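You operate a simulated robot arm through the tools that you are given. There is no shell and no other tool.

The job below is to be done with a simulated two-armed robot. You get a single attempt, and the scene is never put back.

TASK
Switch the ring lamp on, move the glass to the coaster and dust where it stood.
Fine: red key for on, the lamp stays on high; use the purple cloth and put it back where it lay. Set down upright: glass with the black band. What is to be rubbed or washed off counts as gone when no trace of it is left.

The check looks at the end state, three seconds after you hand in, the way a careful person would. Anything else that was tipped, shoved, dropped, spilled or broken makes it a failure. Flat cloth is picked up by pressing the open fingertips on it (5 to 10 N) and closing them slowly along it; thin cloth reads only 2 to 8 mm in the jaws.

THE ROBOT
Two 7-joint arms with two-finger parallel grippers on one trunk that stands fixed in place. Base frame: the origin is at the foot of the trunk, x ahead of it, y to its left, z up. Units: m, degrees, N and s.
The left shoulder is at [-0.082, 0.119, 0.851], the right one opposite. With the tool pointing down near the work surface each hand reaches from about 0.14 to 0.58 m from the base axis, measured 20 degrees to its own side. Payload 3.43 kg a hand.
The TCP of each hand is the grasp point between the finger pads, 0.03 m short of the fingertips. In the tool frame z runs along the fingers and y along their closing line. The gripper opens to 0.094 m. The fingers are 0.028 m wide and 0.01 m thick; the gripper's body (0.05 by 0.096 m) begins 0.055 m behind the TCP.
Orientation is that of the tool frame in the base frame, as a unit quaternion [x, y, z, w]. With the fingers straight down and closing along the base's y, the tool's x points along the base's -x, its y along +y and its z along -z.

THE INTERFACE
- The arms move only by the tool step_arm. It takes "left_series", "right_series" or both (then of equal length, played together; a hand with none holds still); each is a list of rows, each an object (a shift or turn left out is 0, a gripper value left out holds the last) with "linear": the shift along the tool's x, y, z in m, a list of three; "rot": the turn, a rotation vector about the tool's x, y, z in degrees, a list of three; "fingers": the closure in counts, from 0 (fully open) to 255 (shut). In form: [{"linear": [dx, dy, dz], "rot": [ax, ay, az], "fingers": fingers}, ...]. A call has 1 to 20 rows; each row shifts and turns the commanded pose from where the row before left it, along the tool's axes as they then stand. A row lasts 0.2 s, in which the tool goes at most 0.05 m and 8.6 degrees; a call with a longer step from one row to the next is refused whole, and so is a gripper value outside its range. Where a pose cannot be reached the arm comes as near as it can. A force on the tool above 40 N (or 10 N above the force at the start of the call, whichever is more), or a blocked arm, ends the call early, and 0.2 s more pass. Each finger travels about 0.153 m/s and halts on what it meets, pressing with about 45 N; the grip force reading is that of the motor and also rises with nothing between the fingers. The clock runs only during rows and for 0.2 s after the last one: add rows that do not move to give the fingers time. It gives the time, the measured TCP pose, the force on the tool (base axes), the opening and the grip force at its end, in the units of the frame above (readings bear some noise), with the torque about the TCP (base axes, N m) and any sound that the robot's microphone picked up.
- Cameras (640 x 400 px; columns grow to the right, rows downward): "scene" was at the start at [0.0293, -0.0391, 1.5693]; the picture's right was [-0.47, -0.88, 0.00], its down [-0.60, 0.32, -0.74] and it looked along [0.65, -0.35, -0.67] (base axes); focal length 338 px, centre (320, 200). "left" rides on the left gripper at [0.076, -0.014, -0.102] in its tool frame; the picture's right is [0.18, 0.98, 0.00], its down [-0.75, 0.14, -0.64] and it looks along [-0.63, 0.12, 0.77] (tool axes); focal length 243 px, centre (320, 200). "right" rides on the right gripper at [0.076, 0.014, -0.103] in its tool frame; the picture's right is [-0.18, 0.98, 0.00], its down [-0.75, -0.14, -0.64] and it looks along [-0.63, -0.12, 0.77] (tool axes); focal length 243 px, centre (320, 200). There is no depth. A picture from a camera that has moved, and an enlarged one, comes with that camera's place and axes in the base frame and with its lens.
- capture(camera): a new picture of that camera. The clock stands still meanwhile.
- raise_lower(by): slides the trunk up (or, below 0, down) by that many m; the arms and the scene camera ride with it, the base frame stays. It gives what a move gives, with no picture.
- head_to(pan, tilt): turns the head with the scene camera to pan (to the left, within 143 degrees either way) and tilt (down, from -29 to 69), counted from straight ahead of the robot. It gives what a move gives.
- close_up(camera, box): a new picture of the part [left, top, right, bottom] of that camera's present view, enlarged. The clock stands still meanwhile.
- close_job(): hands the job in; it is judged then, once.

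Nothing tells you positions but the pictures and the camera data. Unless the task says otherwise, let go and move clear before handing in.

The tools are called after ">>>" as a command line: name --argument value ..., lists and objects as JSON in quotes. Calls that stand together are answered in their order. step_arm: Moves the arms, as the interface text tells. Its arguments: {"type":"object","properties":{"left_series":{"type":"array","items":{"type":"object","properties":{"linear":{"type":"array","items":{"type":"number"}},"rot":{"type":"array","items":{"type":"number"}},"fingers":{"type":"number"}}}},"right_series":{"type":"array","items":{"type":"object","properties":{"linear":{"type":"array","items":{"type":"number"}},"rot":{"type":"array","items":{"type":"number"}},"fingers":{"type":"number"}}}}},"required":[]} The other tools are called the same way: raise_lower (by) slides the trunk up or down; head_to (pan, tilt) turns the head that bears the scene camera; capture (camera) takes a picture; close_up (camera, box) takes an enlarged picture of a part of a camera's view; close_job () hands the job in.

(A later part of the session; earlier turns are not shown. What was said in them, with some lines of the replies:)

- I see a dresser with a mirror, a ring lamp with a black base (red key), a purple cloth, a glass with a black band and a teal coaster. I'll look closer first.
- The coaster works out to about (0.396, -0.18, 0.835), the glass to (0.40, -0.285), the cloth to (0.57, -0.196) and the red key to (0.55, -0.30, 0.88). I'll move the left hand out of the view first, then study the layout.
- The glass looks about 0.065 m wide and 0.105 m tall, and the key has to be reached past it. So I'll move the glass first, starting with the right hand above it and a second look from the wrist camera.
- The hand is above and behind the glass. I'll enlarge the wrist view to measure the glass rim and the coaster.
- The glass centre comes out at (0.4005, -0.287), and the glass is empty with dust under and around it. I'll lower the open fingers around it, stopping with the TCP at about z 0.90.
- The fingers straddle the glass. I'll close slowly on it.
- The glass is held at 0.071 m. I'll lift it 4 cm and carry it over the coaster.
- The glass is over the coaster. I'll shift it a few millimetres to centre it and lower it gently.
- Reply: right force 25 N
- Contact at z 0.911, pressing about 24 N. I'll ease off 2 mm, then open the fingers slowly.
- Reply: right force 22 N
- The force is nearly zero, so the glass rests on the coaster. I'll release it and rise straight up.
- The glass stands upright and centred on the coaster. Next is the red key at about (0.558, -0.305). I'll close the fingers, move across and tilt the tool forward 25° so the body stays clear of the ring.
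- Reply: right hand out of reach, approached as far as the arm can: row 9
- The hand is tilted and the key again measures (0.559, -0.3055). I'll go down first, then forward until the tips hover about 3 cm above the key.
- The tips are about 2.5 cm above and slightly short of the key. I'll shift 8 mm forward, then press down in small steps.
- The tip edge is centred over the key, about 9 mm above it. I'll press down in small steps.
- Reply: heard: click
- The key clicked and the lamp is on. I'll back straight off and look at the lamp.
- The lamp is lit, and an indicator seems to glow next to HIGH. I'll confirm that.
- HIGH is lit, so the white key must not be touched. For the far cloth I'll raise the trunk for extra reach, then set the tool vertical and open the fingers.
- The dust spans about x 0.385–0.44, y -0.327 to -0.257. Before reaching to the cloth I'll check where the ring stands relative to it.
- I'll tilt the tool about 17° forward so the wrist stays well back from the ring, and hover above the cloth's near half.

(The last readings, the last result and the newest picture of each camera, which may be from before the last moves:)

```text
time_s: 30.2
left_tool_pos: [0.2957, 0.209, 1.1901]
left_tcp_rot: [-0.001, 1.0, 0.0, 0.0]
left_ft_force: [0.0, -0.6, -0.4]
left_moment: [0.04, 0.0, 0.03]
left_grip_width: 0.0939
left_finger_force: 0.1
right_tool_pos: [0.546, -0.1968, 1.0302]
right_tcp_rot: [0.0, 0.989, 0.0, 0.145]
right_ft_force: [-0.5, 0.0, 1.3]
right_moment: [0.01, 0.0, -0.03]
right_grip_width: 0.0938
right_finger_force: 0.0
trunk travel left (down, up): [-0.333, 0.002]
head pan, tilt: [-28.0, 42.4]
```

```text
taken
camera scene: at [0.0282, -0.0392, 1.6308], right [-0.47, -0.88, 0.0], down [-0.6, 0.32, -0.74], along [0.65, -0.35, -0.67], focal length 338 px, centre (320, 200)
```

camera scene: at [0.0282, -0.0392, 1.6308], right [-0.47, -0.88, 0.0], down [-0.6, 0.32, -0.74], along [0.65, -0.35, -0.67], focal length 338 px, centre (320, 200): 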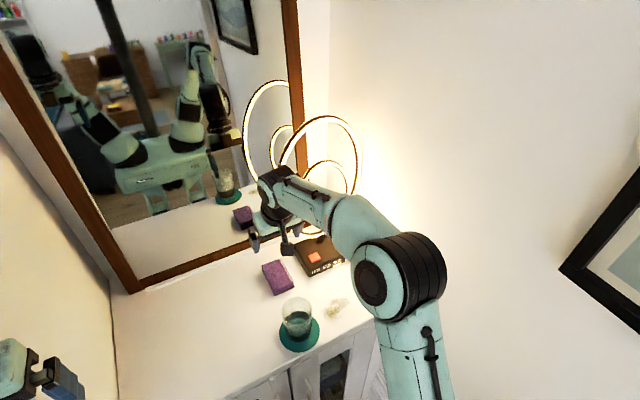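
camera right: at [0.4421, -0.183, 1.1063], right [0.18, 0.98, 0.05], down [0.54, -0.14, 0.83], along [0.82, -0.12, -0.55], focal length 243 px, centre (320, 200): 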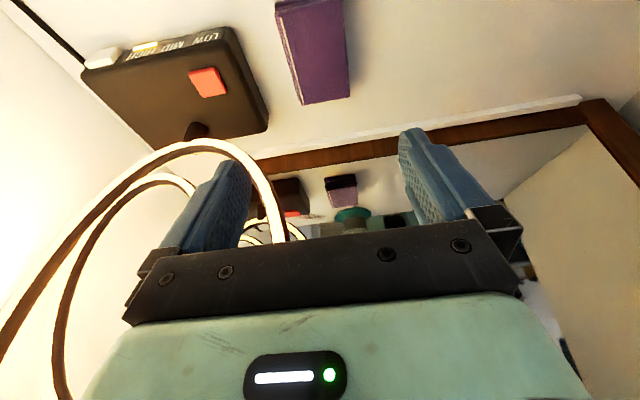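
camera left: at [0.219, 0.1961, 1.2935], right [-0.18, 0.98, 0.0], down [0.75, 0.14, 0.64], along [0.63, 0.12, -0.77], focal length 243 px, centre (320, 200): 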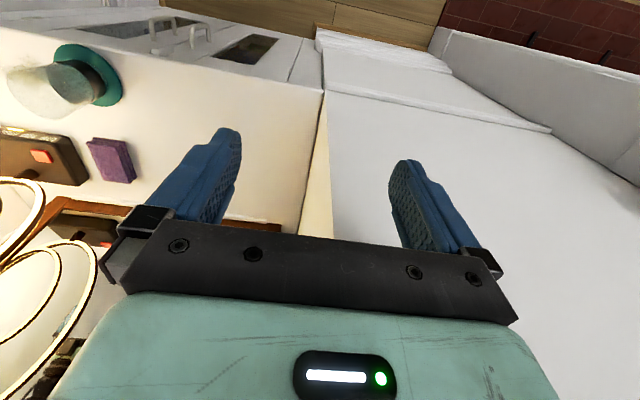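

The ring is well behind and to the side of the fingers, and the cloth's centre line is y ≈ -0.195. I'll descend with the fingers part-closed to about 0.08 m to stay clear of the lamp base.

>>> step_arm --right_series '[{"linear": [0.0057, 0, 0.0192], "fingers": 36}, {"linear": [0.0057, 0, 0.0192]}, {"linear": [0.0057, 0, 0.0192]}, {"linear": [0.0057, 0, 0.0192]}, {"linear": [0.0057, 0, 0.0192]}, {"linear": [0.0057, 0, 0.0192]}, {}]'

>>> capture --camera "right"

>>> close_up --camera "scene" --box '[220, 200, 380, 320]'

```text
time_s: 31.8
left_tool_pos: [0.2959, 0.2087, 1.1902]
left_tcp_rot: [0.0, 1.0, -0.001, 0.0]
left_ft_force: [-0.5, 0.1, 0.0]
left_moment: [0.02, 0.04, 0.02]
left_grip_width: 0.0939
left_finger_force: 0.1
right_tool_pos: [0.5469, -0.196, 0.9077]
right_tcp_rot: [-0.001, 0.989, 0.0, 0.145]
right_ft_force: [-0.1, -0.3, -0.7]
right_moment: [0.0, -0.04, -0.01]
right_grip_width: 0.081
right_finger_force: 0.1
trunk travel left (down, up): [-0.333, 0.002]
head pan, tilt: [-28.0, 42.4]
```

```text
taken
camera right: at [0.4438, -0.1817, 0.9843], right [0.18, 0.98, 0.05], down [0.54, -0.14, 0.83], along [0.82, -0.12, -0.55], focal length 243 px, centre (320, 200)
```

right: 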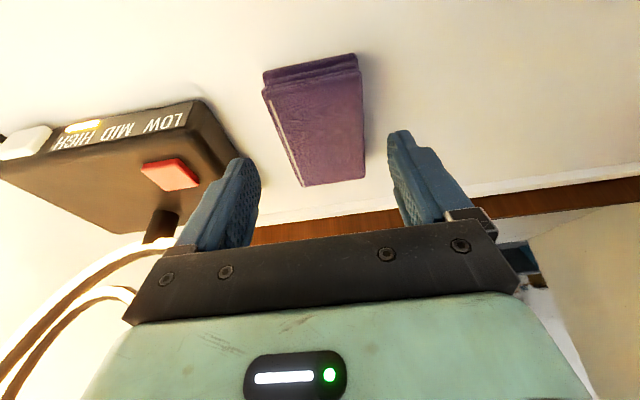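

```text
3.33 times, centred on (300, 260) of scene
camera zoom: at [0.0284, -0.039, 1.6309], right [-0.47, -0.88, 0.0], down [-0.6, 0.32, -0.74], along [0.65, -0.35, -0.67], focal length 1126 px, centre (387, 0)
```

zoom: 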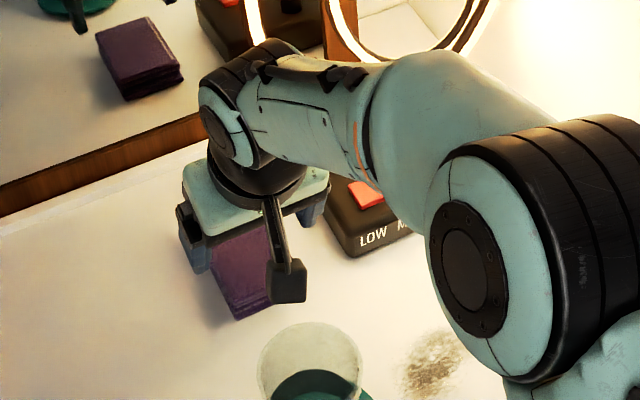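

The cloth is square to the fingers and centred between them. I'll lower the last 4 cm gently.

>>> step_arm --right_series '[{"linear": [0.0036, 0.0015, 0.012]}, {"linear": [0.0036, 0, 0.012]}, {"linear": [0.0023, 0, 0.0077]}, {"linear": [0.0011, 0, 0.0038]}, {}]'

>>> capture --camera "right"

```text
time_s: 33.0
left_tool_pos: [0.2957, 0.2091, 1.1913]
left_tcp_rot: [0.001, 1.0, 0.0, 0.0]
left_ft_force: [1.1, 0.4, 0.1]
left_moment: [0.0, 0.0, -0.01]
left_grip_width: 0.094
left_finger_force: 0.1
right_tool_pos: [0.5458, -0.1959, 0.8692]
right_tcp_rot: [0.0, 0.99, -0.001, 0.144]
right_ft_force: [-0.2, -0.5, -0.7]
right_moment: [0.0, 0.0, -0.01]
right_grip_width: 0.0807
right_finger_force: 0.0
trunk travel left (down, up): [-0.333, 0.002]
head pan, tilt: [-28.0, 42.4]
```

```text
taken
camera right: at [0.4435, -0.182, 0.946], right [0.18, 0.98, 0.05], down [0.54, -0.14, 0.83], along [0.82, -0.12, -0.55], focal length 243 px, centre (320, 200)
```

right: 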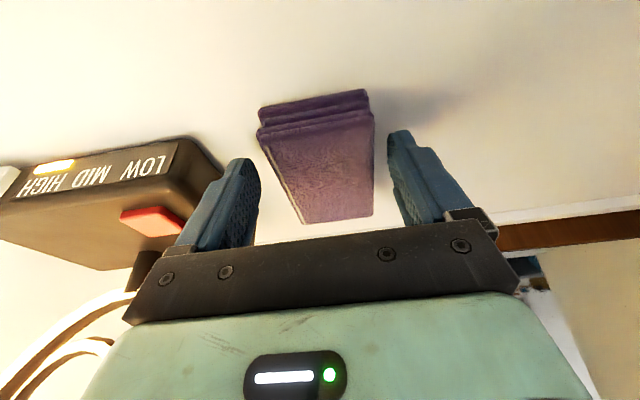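

The tips are around the cloth just above the tabletop. I'll close slowly on its sides.

>>> step_arm --right_series '[{"fingers": 55}, {"fingers": 70}, {"fingers": 80}, {"fingers": 88}, {"fingers": 95}, {"fingers": 102}, {"fingers": 110}, {}, {}]'

>>> capture --camera "right"

```text
time_s: 35.0
left_tool_pos: [0.2953, 0.2098, 1.1913]
left_tcp_rot: [0.0, 1.0, 0.0, 0.001]
left_ft_force: [0.4, -0.3, 0.1]
left_moment: [-0.04, 0.01, -0.02]
left_grip_width: 0.094
left_finger_force: 0.1
right_tool_pos: [0.5467, -0.1954, 0.8703]
right_tcp_rot: [0.0, 0.989, 0.0, 0.145]
right_ft_force: [0.5, 0.2, 0.3]
right_moment: [0.04, 0.01, -0.01]
right_grip_width: 0.0608
right_finger_force: 45.5
trunk travel left (down, up): [-0.333, 0.002]
head pan, tilt: [-28.0, 42.4]
```

```text
taken
camera right: at [0.4435, -0.1818, 0.9463], right [0.18, 0.98, 0.05], down [0.54, -0.14, 0.83], along [0.82, -0.12, -0.55], focal length 243 px, centre (320, 200)
```

right: 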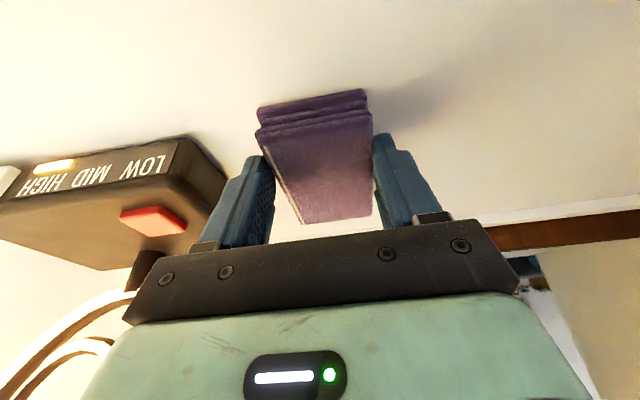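

The cloth is held firmly at 0.061 m; its grasp pose is (0.546, -0.1955, 0.870) at a 17° tilt. I'll lift it 9 cm, pull back from the ring, and carry it over beside the dust.

>>> step_arm --right_series '[{"linear": [-0.00286, 0, -0.0096]}, {"linear": [-0.00572, 0, -0.0192]}, {"linear": [-0.00572, 0, -0.0192]}, {"linear": [-0.00572, 0, -0.0192]}, {"linear": [-0.00572, 0, -0.0192]}, {"linear": [0.01437, 0, -0.0043]}, {"linear": [0.01916, 0, -0.0057]}, {"linear": [0.01916, 0, -0.0057]}, {"linear": [0.0048, 0, -0.0014]}, {}]'

>>> capture --camera "right"

>>> capture --camera "scene"

```text
time_s: 37.2
left_tool_pos: [0.2956, 0.2084, 1.1908]
left_tcp_rot: [0.0, 1.0, 0.0, 0.0]
left_ft_force: [0.8, 0.2, -0.5]
left_moment: [0.01, 0.0, 0.01]
left_grip_width: 0.0942
left_finger_force: 0.0
right_tool_pos: [0.4846, -0.1948, 0.9611]
right_tcp_rot: [0.0, 0.99, 0.001, 0.144]
right_ft_force: [0.4, 0.8, -0.5]
right_moment: [0.02, 0.0, -0.01]
right_grip_width: 0.0607
right_finger_force: 44.9
trunk travel left (down, up): [-0.333, 0.002]
head pan, tilt: [-28.0, 42.4]
```

```text
taken
camera right: at [0.3812, -0.1804, 1.0379], right [0.18, 0.98, 0.05], down [0.54, -0.14, 0.83], along [0.82, -0.12, -0.55], focal length 243 px, centre (320, 200)
```

right: 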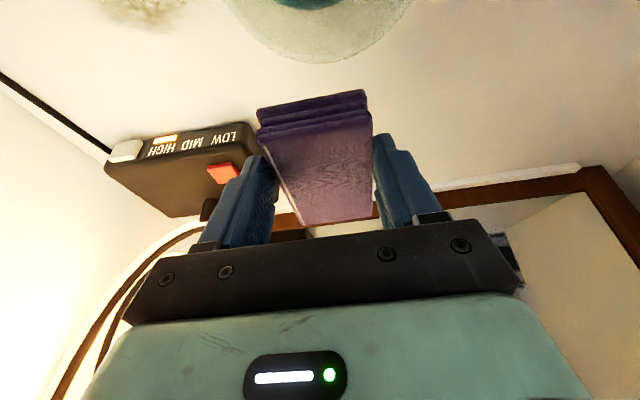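

```text
taken
camera scene: at [0.0285, -0.0391, 1.6308], right [-0.47, -0.88, 0.0], down [-0.6, 0.32, -0.74], along [0.65, -0.35, -0.67], focal length 338 px, centre (320, 200)
```

scene: 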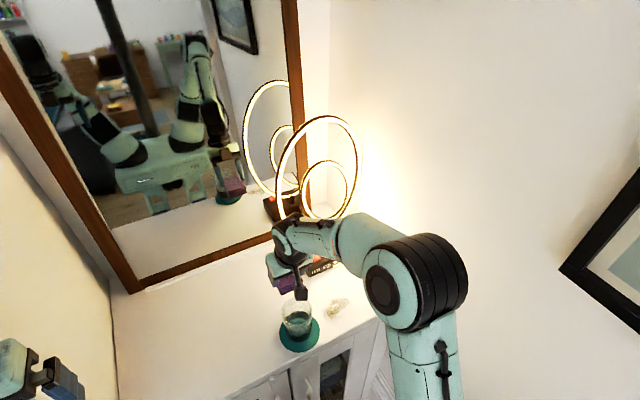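

The cloth came up unchanged in the jaws. I'll move it right, then back over the dust patch.

>>> step_arm --right_series '[{"linear": [0, -0.02, 0]}, {"linear": [0, -0.026, 0]}, {"linear": [0, -0.026, 0]}, {"linear": [0, -0.026, 0]}, {"linear": [0.0182, 0, -0.0054]}, {"linear": [0.0182, 0, -0.0054]}, {"linear": [0.0182, 0, -0.0054]}, {"linear": [0.0182, 0, -0.0054]}, {"linear": [0.0182, 0, -0.0054]}, {"linear": [0.0114, 0, 0.0383]}, {"linear": [0.0057, 0, 0.0192]}, {}]'

>>> capture --camera "right"

>>> close_up --camera "scene" --box '[240, 240, 400, 360]'

```text
time_s: 39.8
left_tool_pos: [0.2956, 0.2098, 1.191]
left_tcp_rot: [0.0, 1.0, 0.0, 0.001]
left_ft_force: [-0.1, -0.2, -0.2]
left_moment: [0.01, 0.0, 0.02]
left_grip_width: 0.0939
left_finger_force: 0.1
right_tool_pos: [0.3932, -0.2925, 0.8993]
right_tcp_rot: [0.0, 0.989, 0.0, 0.145]
right_ft_force: [0.0, 0.4, -0.5]
right_moment: [-0.01, 0.01, 0.02]
right_grip_width: 0.0609
right_finger_force: 44.8
trunk travel left (down, up): [-0.333, 0.002]
head pan, tilt: [-28.0, 42.4]
```

```text
taken
camera right: at [0.2897, -0.2784, 0.9764], right [0.18, 0.98, 0.05], down [0.54, -0.14, 0.83], along [0.82, -0.12, -0.55], focal length 243 px, centre (320, 200)
```

right: 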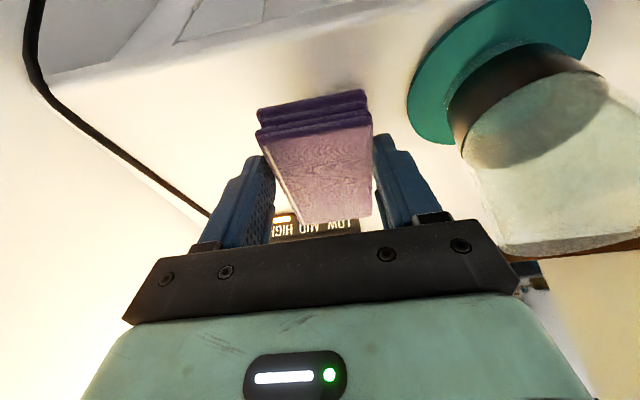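

```text
3.33 times, centred on (320, 300) of scene
camera zoom: at [0.0287, -0.0392, 1.6308], right [-0.47, -0.88, 0.0], down [-0.6, 0.32, -0.74], along [0.65, -0.35, -0.67], focal length 1126 px, centre (320, -133)
```

zoom: 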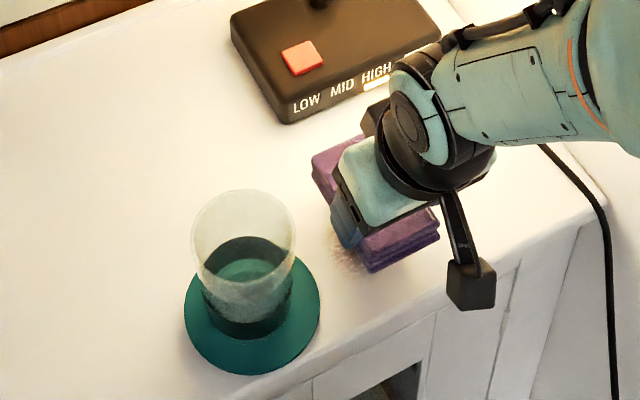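

The cloth hangs 3 cm above the dust, clear of the glass. I'll lower it until it presses lightly.

>>> step_arm --right_series '[{"linear": [0.0034, 0, 0.0115]}, {"linear": [0.0034, 0, 0.0115]}, {"linear": [0.0014, 0, 0.0048]}, {"linear": [0.0003, 0, 0.001]}, {"linear": [0.0003, 0, 0.001]}, {}]'

```text
time_s: 41.2
left_tool_pos: [0.2965, 0.2093, 1.1899]
left_tcp_rot: [0.0, 1.0, 0.001, 0.001]
left_ft_force: [0.3, 0.1, -0.1]
left_moment: [0.01, 0.03, -0.02]
left_grip_width: 0.0941
left_finger_force: 0.0
right_tool_pos: [0.3908, -0.2932, 0.8702]
right_tcp_rot: [0.0, 0.989, 0.0, 0.145]
right_ft_force: [1.3, -0.5, 1.0]
right_moment: [-0.04, -0.05, 0.0]
right_grip_width: 0.0606
right_finger_force: 45.1
trunk travel left (down, up): [-0.333, 0.002]
head pan, tilt: [-28.0, 42.4]
```

>>> step_arm --right_series '[{"linear": [0.0003, 0, 0.001]}, {"linear": [0.0003, 0, 0.001]}, {}]'

```text
time_s: 42.0
left_tool_pos: [0.2968, 0.2097, 1.1927]
left_tcp_rot: [0.0, 1.0, 0.0, 0.001]
left_ft_force: [0.0, -0.6, 0.4]
left_moment: [-0.01, 0.02, 0.03]
left_grip_width: 0.094
left_finger_force: 0.1
right_tool_pos: [0.3907, -0.2928, 0.8686]
right_tcp_rot: [0.0, 0.989, 0.0, 0.147]
right_ft_force: [-0.7, -1.9, 17.1]
right_moment: [0.04, 0.44, 0.06]
right_grip_width: 0.0607
right_finger_force: 44.6
trunk travel left (down, up): [-0.333, 0.002]
head pan, tilt: [-28.0, 42.4]
```

Contact at about 17 N. I'll ease off slightly and rub to and fro, staying clear of the coaster.

>>> step_arm --right_series '[{"linear": [-0.0002, 0, -0.0006]}, {"linear": [0, 0.009, 0]}, {"linear": [0, 0.009, 0]}, {"linear": [0, -0.017, 0]}, {"linear": [0, -0.017, 0]}, {"linear": [0, -0.017, 0]}, {"linear": [0, 0.017, 0]}, {"linear": [0, 0.017, 0]}, {"linear": [0, 0.017, 0]}, {}]'

>>> close_up --camera "scene" --box '[240, 240, 400, 360]'

```text
time_s: 44.2
left_tool_pos: [0.294, 0.2099, 1.1913]
left_tcp_rot: [0.001, 1.0, -0.001, 0.001]
left_ft_force: [-1.1, -1.0, -0.8]
left_moment: [0.01, 0.02, -0.01]
left_grip_width: 0.0941
left_finger_force: 0.1
right_tool_pos: [0.3917, -0.274, 0.8691]
right_tcp_rot: [0.001, 0.989, -0.001, 0.147]
right_ft_force: [-0.6, -13.0, 32.3]
right_moment: [-0.53, -0.07, -0.04]
right_grip_width: 0.0607
right_finger_force: 45.1
trunk travel left (down, up): [-0.333, 0.002]
head pan, tilt: [-28.0, 42.4]
```

```text
3.33 times, centred on (320, 300) of scene
camera zoom: at [0.0264, -0.0394, 1.6309], right [-0.47, -0.88, 0.0], down [-0.59, 0.32, -0.74], along [0.65, -0.35, -0.67], focal length 1126 px, centre (320, -133)
```

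zoom: 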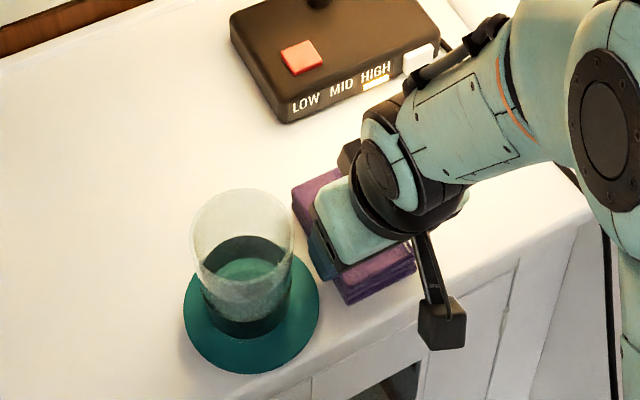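

The pressure climbed to about 32 N, so I'll ease off 1.5 mm and check again before more strokes.

>>> step_arm --right_series '[{"linear": [-0.0004, -0.002, -0.0014]}, {"linear": [0, -0.01, 0]}, {}]'

>>> capture --camera "right"

```text
time_s: 45.0
left_tool_pos: [0.296, 0.2085, 1.1918]
left_tcp_rot: [0.0, 1.0, -0.001, -0.001]
left_ft_force: [-0.9, 0.3, -0.1]
left_moment: [0.01, 0.05, -0.01]
left_grip_width: 0.0941
left_finger_force: 0.0
right_tool_pos: [0.3898, -0.285, 0.87]
right_tcp_rot: [0.0, 0.99, 0.0, 0.143]
right_ft_force: [-1.3, 5.2, 7.6]
right_moment: [0.15, -0.5, 0.26]
right_grip_width: 0.0604
right_finger_force: 45.3
trunk travel left (down, up): [-0.333, 0.002]
head pan, tilt: [-28.0, 42.4]
```

```text
taken
camera right: at [0.2857, -0.2709, 0.9467], right [0.18, 0.98, 0.05], down [0.54, -0.14, 0.83], along [0.82, -0.12, -0.56], focal length 243 px, centre (320, 200)
```

right: 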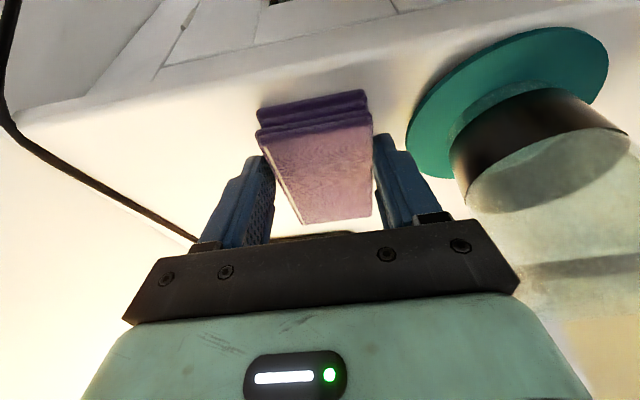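

Now about 8 N. I'll rub lengthwise and across over the whole patch.

>>> step_arm --right_series '[{"linear": [-0.00958, 0.006, 0.00286]}, {"linear": [-0.00958, 0, 0.00286]}, {"linear": [0.00958, 0, -0.00286]}, {"linear": [0.00958, 0, -0.00286]}, {"linear": [0.00958, 0, -0.00286]}, {"linear": [0.00958, -0.015, -0.00286]}, {"linear": [-0.00958, 0, 0.00286]}, {"linear": [-0.00958, 0, 0.00286]}, {"linear": [-0.00958, 0, 0.00286]}, {"linear": [-0.00958, -0.015, 0.00286]}, {"linear": [0.00958, 0, -0.00286]}, {"linear": [0.00958, 0, -0.00286]}, {"linear": [0.00958, 0, -0.00286]}, {"linear": [0.00958, -0.015, -0.00286]}, {"linear": [-0.00958, 0, 0.00286]}, {"linear": [-0.00958, 0, 0.00286]}, {"linear": [0, 0.015, 0]}, {"linear": [0, 0.015, 0]}, {"linear": [0, 0.009, 0]}, {}]'

```text
time_s: 49.2
left_tool_pos: [0.2956, 0.2099, 1.1909]
left_tcp_rot: [-0.001, 1.0, 0.0, -0.001]
left_ft_force: [-0.5, 0.6, -0.6]
left_moment: [0.0, 0.01, 0.01]
left_grip_width: 0.0938
left_finger_force: 0.2
right_tool_pos: [0.3895, -0.2866, 0.8694]
right_tcp_rot: [-0.001, 0.989, 0.001, 0.145]
right_ft_force: [-0.1, -1.6, 3.0]
right_moment: [-0.07, -0.16, -0.09]
right_grip_width: 0.0608
right_finger_force: 45.4
trunk travel left (down, up): [-0.333, 0.002]
head pan, tilt: [-28.0, 42.4]
```

I'll lift the cloth and check the spot.

>>> step_arm --right_series '[{"linear": [-0.0057, 0, -0.0192]}, {"linear": [-0.0086, 0, -0.0287]}, {"linear": [-0.0114, 0, -0.0383]}, {"linear": [-0.0335, 0, 0.01]}, {"linear": [-0.0335, 0, 0.01]}, {"linear": [-0.02, 0, 0.006]}, {}]'

>>> capture --camera "right"

>>> close_up --camera "scene" --box '[240, 240, 400, 360]'

```text
time_s: 50.8
left_tool_pos: [0.2961, 0.2095, 1.191]
left_tcp_rot: [0.0, 1.0, -0.001, 0.0]
left_ft_force: [-0.6, 0.3, 0.6]
left_moment: [-0.01, 0.01, 0.01]
left_grip_width: 0.0941
left_finger_force: 0.0
right_tool_pos: [0.4811, -0.2881, 0.958]
right_tcp_rot: [0.0, 0.989, -0.001, 0.145]
right_ft_force: [1.0, 0.8, -0.5]
right_moment: [0.02, 0.03, -0.02]
right_grip_width: 0.0611
right_finger_force: 44.4
trunk travel left (down, up): [-0.333, 0.002]
head pan, tilt: [-28.0, 42.4]
```

```text
taken
camera right: at [0.379, -0.274, 1.0348], right [0.18, 0.98, 0.05], down [0.54, -0.14, 0.83], along [0.82, -0.12, -0.55], focal length 243 px, centre (320, 200)
```

right: 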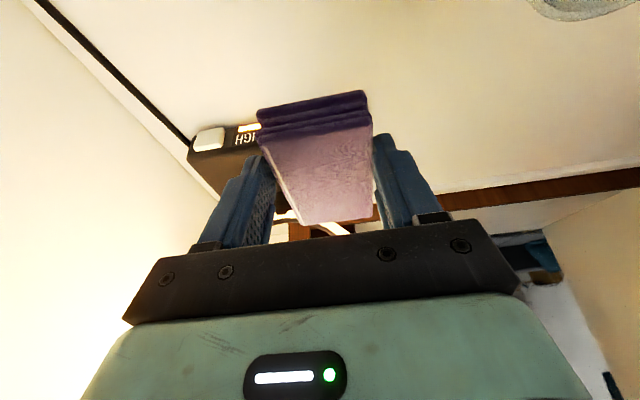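

```text
3.33 times, centred on (320, 300) of scene
camera zoom: at [0.0284, -0.0392, 1.6308], right [-0.47, -0.88, 0.0], down [-0.6, 0.32, -0.74], along [0.65, -0.35, -0.67], focal length 1126 px, centre (320, -133)
```

zoom: 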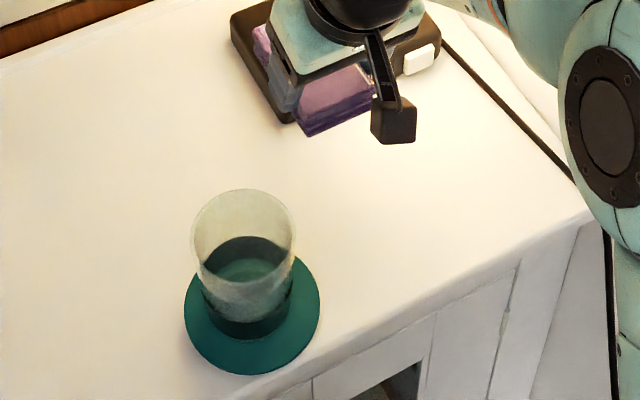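

The spot looks clean; I'll zoom in tightly to check for faint traces.

>>> close_up --camera "scene" --box '[305, 280, 385, 340]'

>>> close_up --camera "right" --box '[200, 0, 640, 100]'

```text
6.67 times, centred on (345, 310) of scene
camera zoom: at [0.0284, -0.0392, 1.6308], right [-0.47, -0.88, 0.0], down [-0.6, 0.32, -0.74], along [0.65, -0.35, -0.67], focal length 2253 px, centre (153, -533)
```

zoom: 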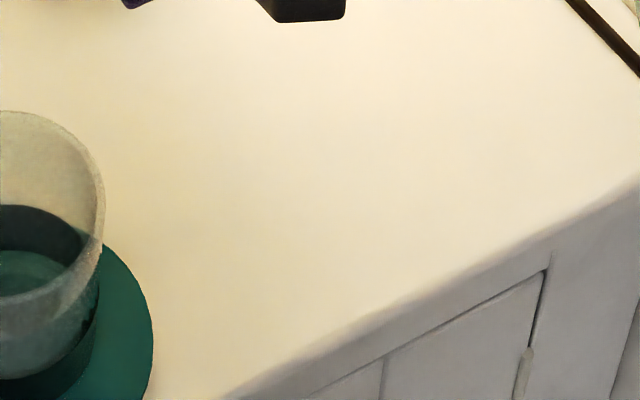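

```text
1.45 times, centred on (420, 50) of right
camera zoom: at [0.379, -0.274, 1.0348], right [0.18, 0.98, 0.05], down [0.54, -0.14, 0.83], along [0.82, -0.12, -0.55], focal length 353 px, centre (174, 418)
```

zoom: 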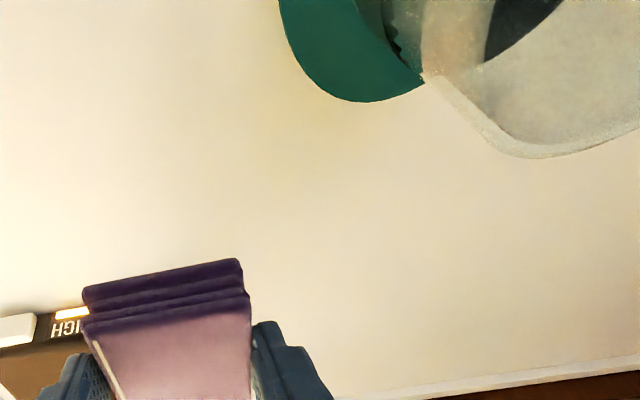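

It looks clean, but with the bright light I'd rather do a second pass with wider coverage.

>>> step_arm --right_series '[{"linear": [0.02, 0, -0.006]}, {"linear": [0.0335, 0, -0.01]}, {"linear": [0.0335, 0, -0.01]}, {"linear": [0.0114, 0, 0.0383]}, {"linear": [0.0086, 0, 0.0287]}, {"linear": [0.0057, 0, 0.0182]}, {"linear": [0.0003, 0, 0.001]}, {"linear": [0.0002, 0, 0.0006]}, {}]'

```text
time_s: 52.8
left_tool_pos: [0.2964, 0.2097, 1.1901]
left_tcp_rot: [0.001, 1.0, -0.001, 0.001]
left_ft_force: [0.8, -0.6, 0.4]
left_moment: [-0.01, 0.0, 0.02]
left_grip_width: 0.0939
left_finger_force: 0.0
right_tool_pos: [0.3907, -0.2875, 0.8687]
right_tcp_rot: [0.0, 0.989, -0.001, 0.146]
right_ft_force: [0.5, -4.3, 9.0]
right_moment: [-0.09, 0.19, 0.06]
right_grip_width: 0.0607
right_finger_force: 45.0
trunk travel left (down, up): [-0.333, 0.002]
head pan, tilt: [-28.0, 42.4]
```

About 9 N now. I'll make a wider second pass.

>>> step_arm --right_series '[{"linear": [0, 0.012, 0]}, {"linear": [-0.0144, 0, 0.0043]}, {"linear": [-0.0144, 0, 0.0043]}, {"linear": [0.0144, 0, -0.0043]}, {"linear": [0.0144, 0, -0.0043]}, {"linear": [0.0144, 0, -0.0043]}, {"linear": [0.0096, -0.018, -0.0029]}, {"linear": [-0.0144, 0, 0.0043]}, {"linear": [-0.0144, 0, 0.0043]}, {"linear": [-0.0144, 0, 0.0043]}, {"linear": [-0.0096, -0.018, 0.0029]}, {"linear": [0.0144, 0, -0.0043]}, {"linear": [0.0144, 0, -0.0043]}, {"linear": [0.0144, 0, -0.0043]}, {"linear": [0.0096, -0.018, -0.0029]}, {"linear": [-0.0144, 0, 0.0043]}, {"linear": [-0.0096, 0, 0.0029]}, {"linear": [0, 0.018, 0]}, {"linear": [0, 0.018, 0]}, {"linear": [0, 0.006, 0]}]'

>>> step_arm --right_series '[{"linear": [-0.0057, 0, -0.0192]}, {"linear": [-0.0086, 0, -0.0287]}, {"linear": [-0.0114, 0, -0.0383]}, {"linear": [-0.0335, 0, 0.01]}, {"linear": [-0.0335, 0, 0.01]}, {"linear": [-0.02, 0, 0.006]}, {}]'

>>> capture --camera "right"

>>> close_up --camera "scene" --box '[240, 240, 400, 360]'

```text
time_s: 57.0
left_tool_pos: [0.2941, 0.2084, 1.1914]
left_tcp_rot: [-0.001, 1.0, -0.001, 0.002]
left_ft_force: [0.8, -0.4, 0.3]
left_moment: [0.01, 0.02, -0.02]
left_grip_width: 0.0941
left_finger_force: 0.1
right_tool_pos: [0.3895, -0.2884, 0.8693]
right_tcp_rot: [0.001, 0.989, 0.0, 0.145]
right_ft_force: [1.0, -6.2, 12.0]
right_moment: [-0.26, 0.19, 0.1]
right_grip_width: 0.0608
right_finger_force: 44.7
trunk travel left (down, up): [-0.333, 0.002]
head pan, tilt: [-28.0, 42.4]
```

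```text
time_s: 58.6
left_tool_pos: [0.2962, 0.2091, 1.1915]
left_tcp_rot: [0.0, 1.0, 0.001, 0.0]
left_ft_force: [0.3, 0.1, -0.3]
left_moment: [0.0, 0.01, 0.0]
left_grip_width: 0.0941
left_finger_force: 0.0
right_tool_pos: [0.4812, -0.2868, 0.9562]
right_tcp_rot: [0.0, 0.989, 0.0, 0.145]
right_ft_force: [-0.1, 1.0, -0.3]
right_moment: [-0.02, 0.0, -0.02]
right_grip_width: 0.0605
right_finger_force: 45.4
trunk travel left (down, up): [-0.333, 0.002]
head pan, tilt: [-28.0, 42.4]
```

```text
taken
camera right: at [0.3785, -0.272, 1.0332], right [0.18, 0.98, 0.05], down [0.54, -0.14, 0.83], along [0.82, -0.12, -0.55], focal length 243 px, centre (320, 200)
```

right: 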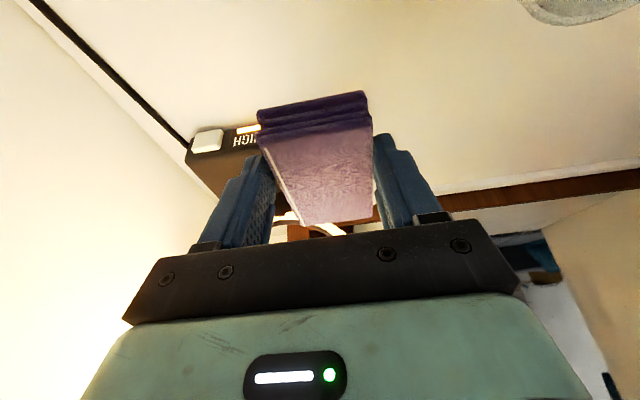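

```text
3.33 times, centred on (320, 300) of scene
camera zoom: at [0.0285, -0.0391, 1.6308], right [-0.47, -0.88, 0.0], down [-0.6, 0.32, -0.74], along [0.65, -0.35, -0.67], focal length 1126 px, centre (320, -133)
```

zoom: 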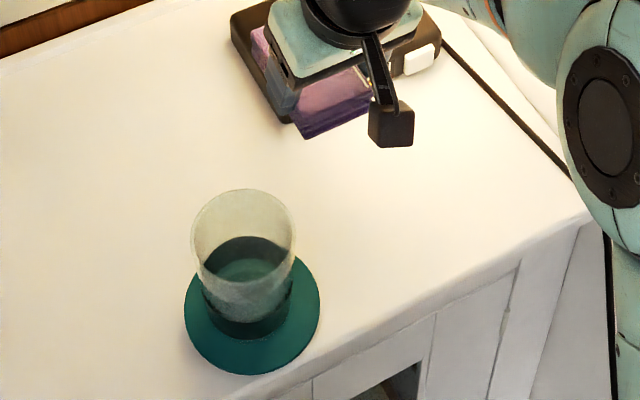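

The tabletop is spotless and the cloth hasn't shifted in the jaws. I'll take it back along the same path to where it lay: +0.092 in y, +0.064 in x, then down.

>>> step_arm --right_series '[{"linear": [0, 0.023, 0]}, {"linear": [0, 0.023, 0]}, {"linear": [0, 0.023, 0]}, {"linear": [0, 0.023, 0]}, {"linear": [-0.01533, 0, 0.00457]}, {"linear": [-0.01533, 0, 0.00457]}, {"linear": [-0.01533, 0, 0.00457]}, {"linear": [-0.01533, 0, 0.00457]}, {"linear": [0.0057, 0, 0.0192]}, {"linear": [0.0057, 0, 0.0192]}, {"linear": [0.0057, 0, 0.0192]}, {}]'

>>> capture --camera "right"

>>> close_up --camera "scene" --box '[220, 200, 380, 320]'

```text
time_s: 61.2
left_tool_pos: [0.2964, 0.2095, 1.1917]
left_tcp_rot: [0.0, 1.0, 0.0, 0.001]
left_ft_force: [0.3, 0.3, 0.4]
left_moment: [0.05, 0.02, -0.03]
left_grip_width: 0.0941
left_finger_force: 0.1
right_tool_pos: [0.5468, -0.1946, 0.8981]
right_tcp_rot: [-0.001, 0.989, 0.0, 0.145]
right_ft_force: [0.2, -1.1, -0.7]
right_moment: [0.01, 0.01, 0.03]
right_grip_width: 0.0608
right_finger_force: 44.8
trunk travel left (down, up): [-0.333, 0.002]
head pan, tilt: [-28.0, 42.4]
```

```text
taken
camera right: at [0.4428, -0.1803, 0.9753], right [0.18, 0.98, 0.05], down [0.54, -0.14, 0.83], along [0.82, -0.12, -0.55], focal length 243 px, centre (320, 200)
```

right: 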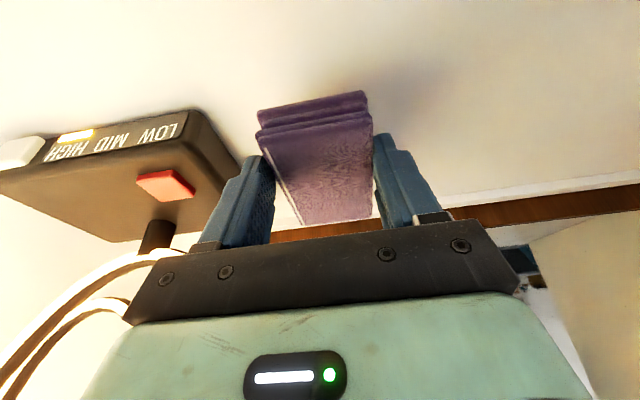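

```text
3.33 times, centred on (300, 260) of scene
camera zoom: at [0.0285, -0.0392, 1.6308], right [-0.47, -0.88, 0.0], down [-0.6, 0.32, -0.74], along [0.65, -0.35, -0.67], focal length 1126 px, centre (387, 0)
```

zoom: 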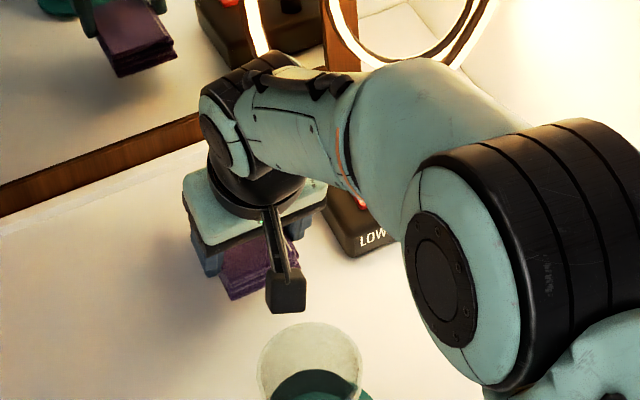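

The cloth hangs right above its original place. I'll lower it the last 2.8 cm.

>>> step_arm --right_series '[{"linear": [0.0029, 0, 0.0096]}, {"linear": [0.0029, 0, 0.0096]}, {"linear": [0.0018, 0, 0.006]}, {"linear": [0.0006, 0, 0.0019]}, {}]'

>>> close_up --camera "right" --box '[200, 60, 440, 240]'

```text
time_s: 62.4
left_tool_pos: [0.2965, 0.2096, 1.1915]
left_tcp_rot: [0.0, 1.0, 0.001, 0.0]
left_ft_force: [-0.2, 0.3, -0.2]
left_moment: [-0.03, 0.01, 0.0]
left_grip_width: 0.0941
left_finger_force: 0.0
right_tool_pos: [0.5465, -0.1944, 0.8693]
right_tcp_rot: [0.0, 0.99, 0.001, 0.144]
right_ft_force: [-0.2, 0.1, -0.8]
right_moment: [0.02, 0.0, 0.01]
right_grip_width: 0.0607
right_finger_force: 44.8
trunk travel left (down, up): [-0.333, 0.002]
head pan, tilt: [-28.0, 42.4]
```

```text
2.22 times, centred on (320, 150) of right
camera zoom: at [0.4425, -0.1803, 0.946], right [0.18, 0.98, 0.05], down [0.54, -0.14, 0.83], along [0.82, -0.12, -0.55], focal length 539 px, centre (320, 311)
```

zoom: 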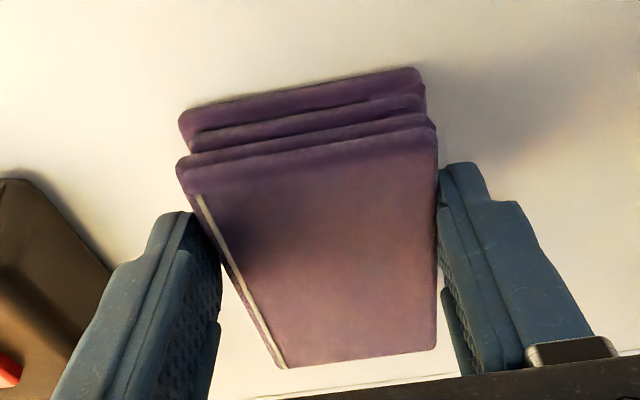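

No contact force yet, so I'll lower in half-millimetre steps until it touches.

>>> step_arm --right_series '[{"linear": [0.00015, 0, 0.0005]}, {"linear": [0.00015, 0, 0.0005]}, {}]'

```text
time_s: 63.2
left_tool_pos: [0.2958, 0.2094, 1.1913]
left_tcp_rot: [0.0, 1.0, 0.001, 0.0]
left_ft_force: [-0.6, -0.8, 0.7]
left_moment: [-0.02, 0.02, 0.0]
left_grip_width: 0.0939
left_finger_force: 0.1
right_tool_pos: [0.5455, -0.1939, 0.868]
right_tcp_rot: [0.0, 0.99, 0.001, 0.144]
right_ft_force: [0.0, -1.2, 0.6]
right_moment: [0.02, -0.06, 0.0]
right_grip_width: 0.0606
right_finger_force: 44.7
trunk travel left (down, up): [-0.333, 0.002]
head pan, tilt: [-28.0, 42.4]
```

>>> step_arm --right_series '[{"linear": [0.00015, 0, 0.0005]}, {}]'

```text
time_s: 63.8
left_tool_pos: [0.2955, 0.2097, 1.1917]
left_tcp_rot: [0.001, 1.0, 0.0, 0.0]
left_ft_force: [-0.3, 0.2, 0.1]
left_moment: [0.03, 0.02, 0.02]
left_grip_width: 0.0942
left_finger_force: 0.0
right_tool_pos: [0.5466, -0.1933, 0.8701]
right_tcp_rot: [0.0, 0.989, 0.0, 0.145]
right_ft_force: [-2.6, 0.9, 5.1]
right_moment: [0.01, 0.13, -0.05]
right_grip_width: 0.0608
right_finger_force: 44.6
trunk travel left (down, up): [-0.333, 0.002]
head pan, tilt: [-28.0, 42.4]
```

The cloth rests on the table with light contact. I'll open slowly to 0.08 m and rise straight up.

>>> step_arm --right_series '[{"fingers": 88}, {"fingers": 80}, {"fingers": 70}, {"fingers": 55}, {"fingers": 38}, {}, {"linear": [-0.0029, 0, -0.0096]}, {"linear": [-0.0057, 0, -0.0192]}, {"linear": [-0.0057, 0, -0.0192]}, {"linear": [-0.0057, 0, -0.0192]}, {"linear": [-0.0057, 0, -0.0192]}, {"linear": [-0.0057, 0, -0.0192]}, {"linear": [-0.0057, 0, -0.0192]}, {}]'

>>> capture --camera "right"

>>> capture --camera "scene"

```text
time_s: 66.8
left_tool_pos: [0.2955, 0.2101, 1.1905]
left_tcp_rot: [-0.001, 1.0, 0.0, 0.0]
left_ft_force: [-0.2, -0.7, -0.1]
left_moment: [0.01, -0.04, 0.0]
left_grip_width: 0.0941
left_finger_force: 0.0
right_tool_pos: [0.5456, -0.1949, 0.9984]
right_tcp_rot: [0.0, 0.989, 0.0, 0.145]
right_ft_force: [-0.1, 0.3, 0.4]
right_moment: [-0.03, 0.0, -0.02]
right_grip_width: 0.0799
right_finger_force: 0.1
trunk travel left (down, up): [-0.333, 0.002]
head pan, tilt: [-28.0, 42.4]
```

```text
taken
camera right: at [0.4426, -0.181, 1.0749], right [0.18, 0.98, 0.05], down [0.54, -0.14, 0.83], along [0.82, -0.12, -0.55], focal length 243 px, centre (320, 200)
```

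right: 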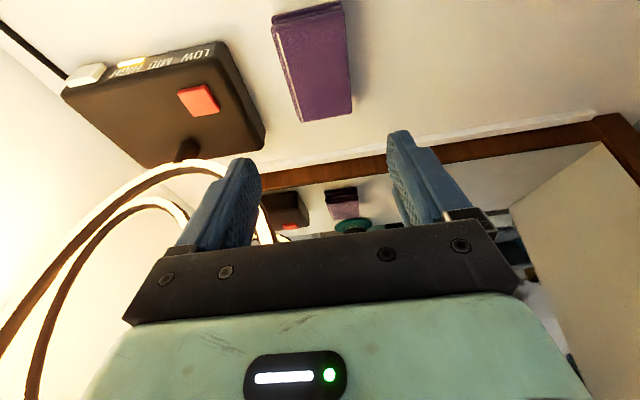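

```text
taken
camera scene: at [0.0287, -0.0391, 1.6308], right [-0.47, -0.88, 0.0], down [-0.6, 0.32, -0.74], along [0.65, -0.35, -0.67], focal length 338 px, centre (320, 200)
```

scene: 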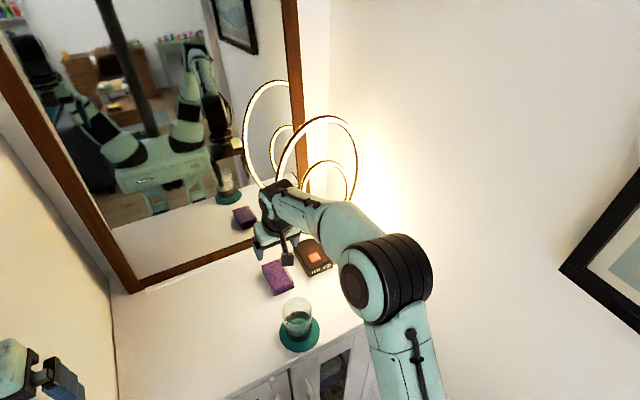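

The cloth lies back in place. I'll back the right hand up and away to the right, then do a full check.

>>> step_arm --right_series '[{"linear": [0.01486, 0, -0.0201]}, {"linear": [0.01486, 0, -0.0201]}, {"linear": [0.01486, 0, -0.0201]}, {"linear": [0.01486, 0, -0.0201]}, {"linear": [0.01486, 0, -0.0201]}, {"linear": [0.01486, -0.028, -0.0201]}, {"linear": [0.01486, -0.028, -0.0201]}, {"linear": [0.01486, -0.028, -0.0201]}, {"linear": [0.01486, -0.028, -0.0201]}, {"linear": [0.01486, -0.028, -0.0201]}, {"linear": [0.019, -0.02, -0.0057]}, {"linear": [0.019, -0.02, -0.0057]}, {}]'

>>> capture --camera "scene"

>>> close_up --camera "scene" --box '[240, 240, 400, 360]'

>>> capture --camera "right"

```text
time_s: 69.6
left_tool_pos: [0.2975, 0.2094, 1.1901]
left_tcp_rot: [0.0, 1.0, 0.0, 0.0]
left_ft_force: [0.1, -0.7, 0.6]
left_moment: [0.01, 0.03, 0.0]
left_grip_width: 0.0941
left_finger_force: 0.0
right_tool_pos: [0.304, -0.3755, 1.1491]
right_tcp_rot: [0.001, 0.99, 0.0, 0.143]
right_ft_force: [0.3, 0.3, -0.3]
right_moment: [0.03, 0.01, 0.02]
right_grip_width: 0.0796
right_finger_force: 0.0
trunk travel left (down, up): [-0.333, 0.002]
head pan, tilt: [-28.0, 42.4]
```

```text
taken
camera scene: at [0.0289, -0.0389, 1.6309], right [-0.47, -0.88, 0.0], down [-0.6, 0.32, -0.74], along [0.65, -0.35, -0.67], focal length 338 px, centre (320, 200)
```

scene: 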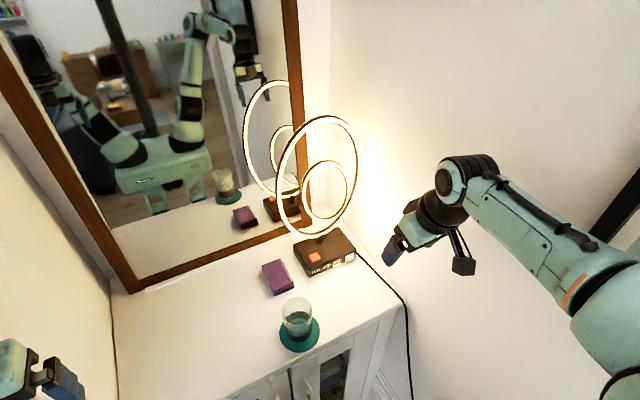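

```text
3.33 times, centred on (320, 300) of scene
camera zoom: at [0.0289, -0.0389, 1.6309], right [-0.47, -0.88, 0.0], down [-0.6, 0.32, -0.74], along [0.65, -0.35, -0.67], focal length 1126 px, centre (320, -133)
```

zoom: 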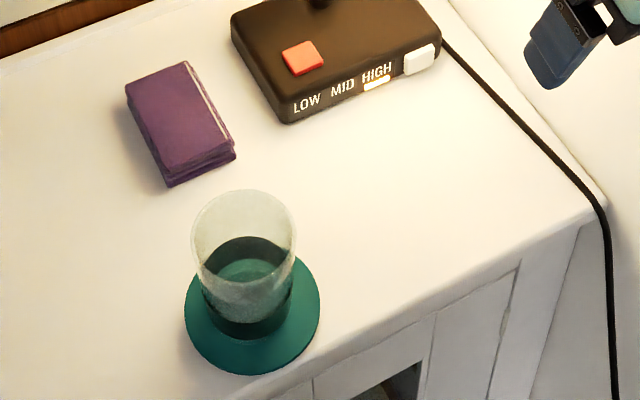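

```text
taken
camera right: at [0.2021, -0.3613, 1.2258], right [0.18, 0.98, 0.05], down [0.54, -0.14, 0.83], along [0.82, -0.12, -0.55], focal length 243 px, centre (320, 200)
```

right: 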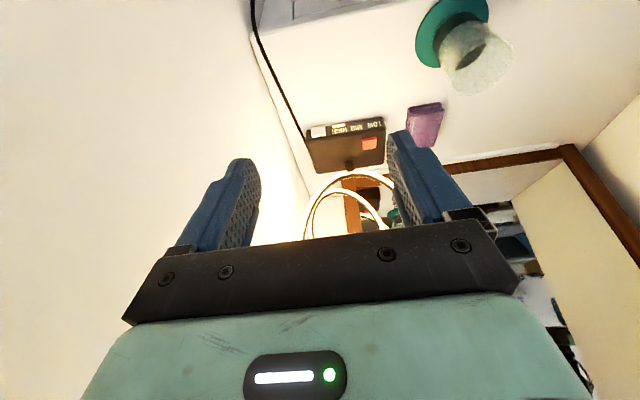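

Everything is in place; one last tight look at the dusted spot and the lamp indicator.

>>> close_up --camera "scene" --box '[310, 270, 390, 330]'

>>> close_up --camera "right" --box '[270, 0, 530, 160]'

```text
6.67 times, centred on (350, 300) of scene
camera zoom: at [0.0289, -0.0389, 1.6309], right [-0.47, -0.88, 0.0], down [-0.6, 0.32, -0.74], along [0.65, -0.35, -0.67], focal length 2253 px, centre (120, -467)
```

zoom: 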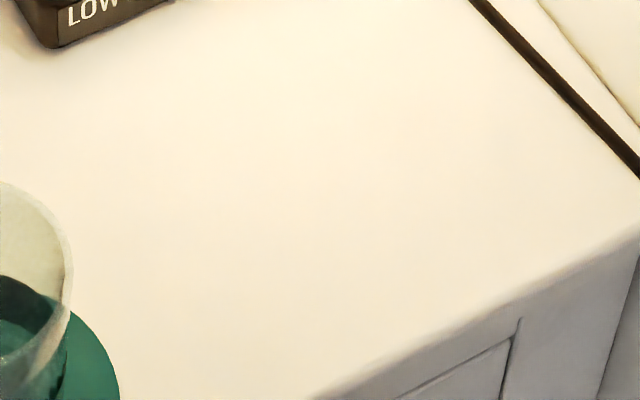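

```text
2.46 times, centred on (400, 80) of right
camera zoom: at [0.2021, -0.3613, 1.2258], right [0.18, 0.98, 0.05], down [0.54, -0.14, 0.83], along [0.82, -0.12, -0.55], focal length 597 px, centre (123, 495)
```

zoom: 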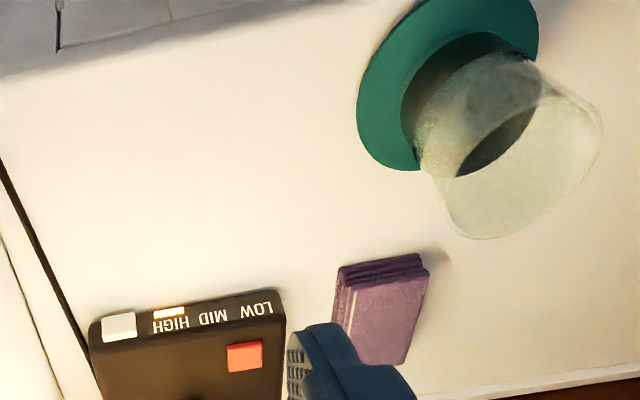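

The lamp is on with HIGH lit, and the glass stands upright on the coaster. The dusted spot shows no trace, the purple cloth lies where it was, and both hands are clear, so I'm handing in.

>>> close_job

```text
The job is handed in.
```

The job is done and handed in:

- **Lamp:** I pressed the red key once and heard it click. The ring is lit and the HIGH indicator glows. I didn't touch the white key.
- **Glass:** The glass with the black band stands upright on the coaster. It was empty, so nothing could spill.
- **Dust:** I wiped the spot twice with the purple cloth. Close-up pictures show no trace, though the lamp's bright light could hide something very faint.
- **Cloth:** It lies back where it was, within a few millimetres by the pictures.

I saw nothing else knocked or moved, and both hands were clear when I handed in. I raised the trunk 5.8 cm to reach the cloth and left it there.
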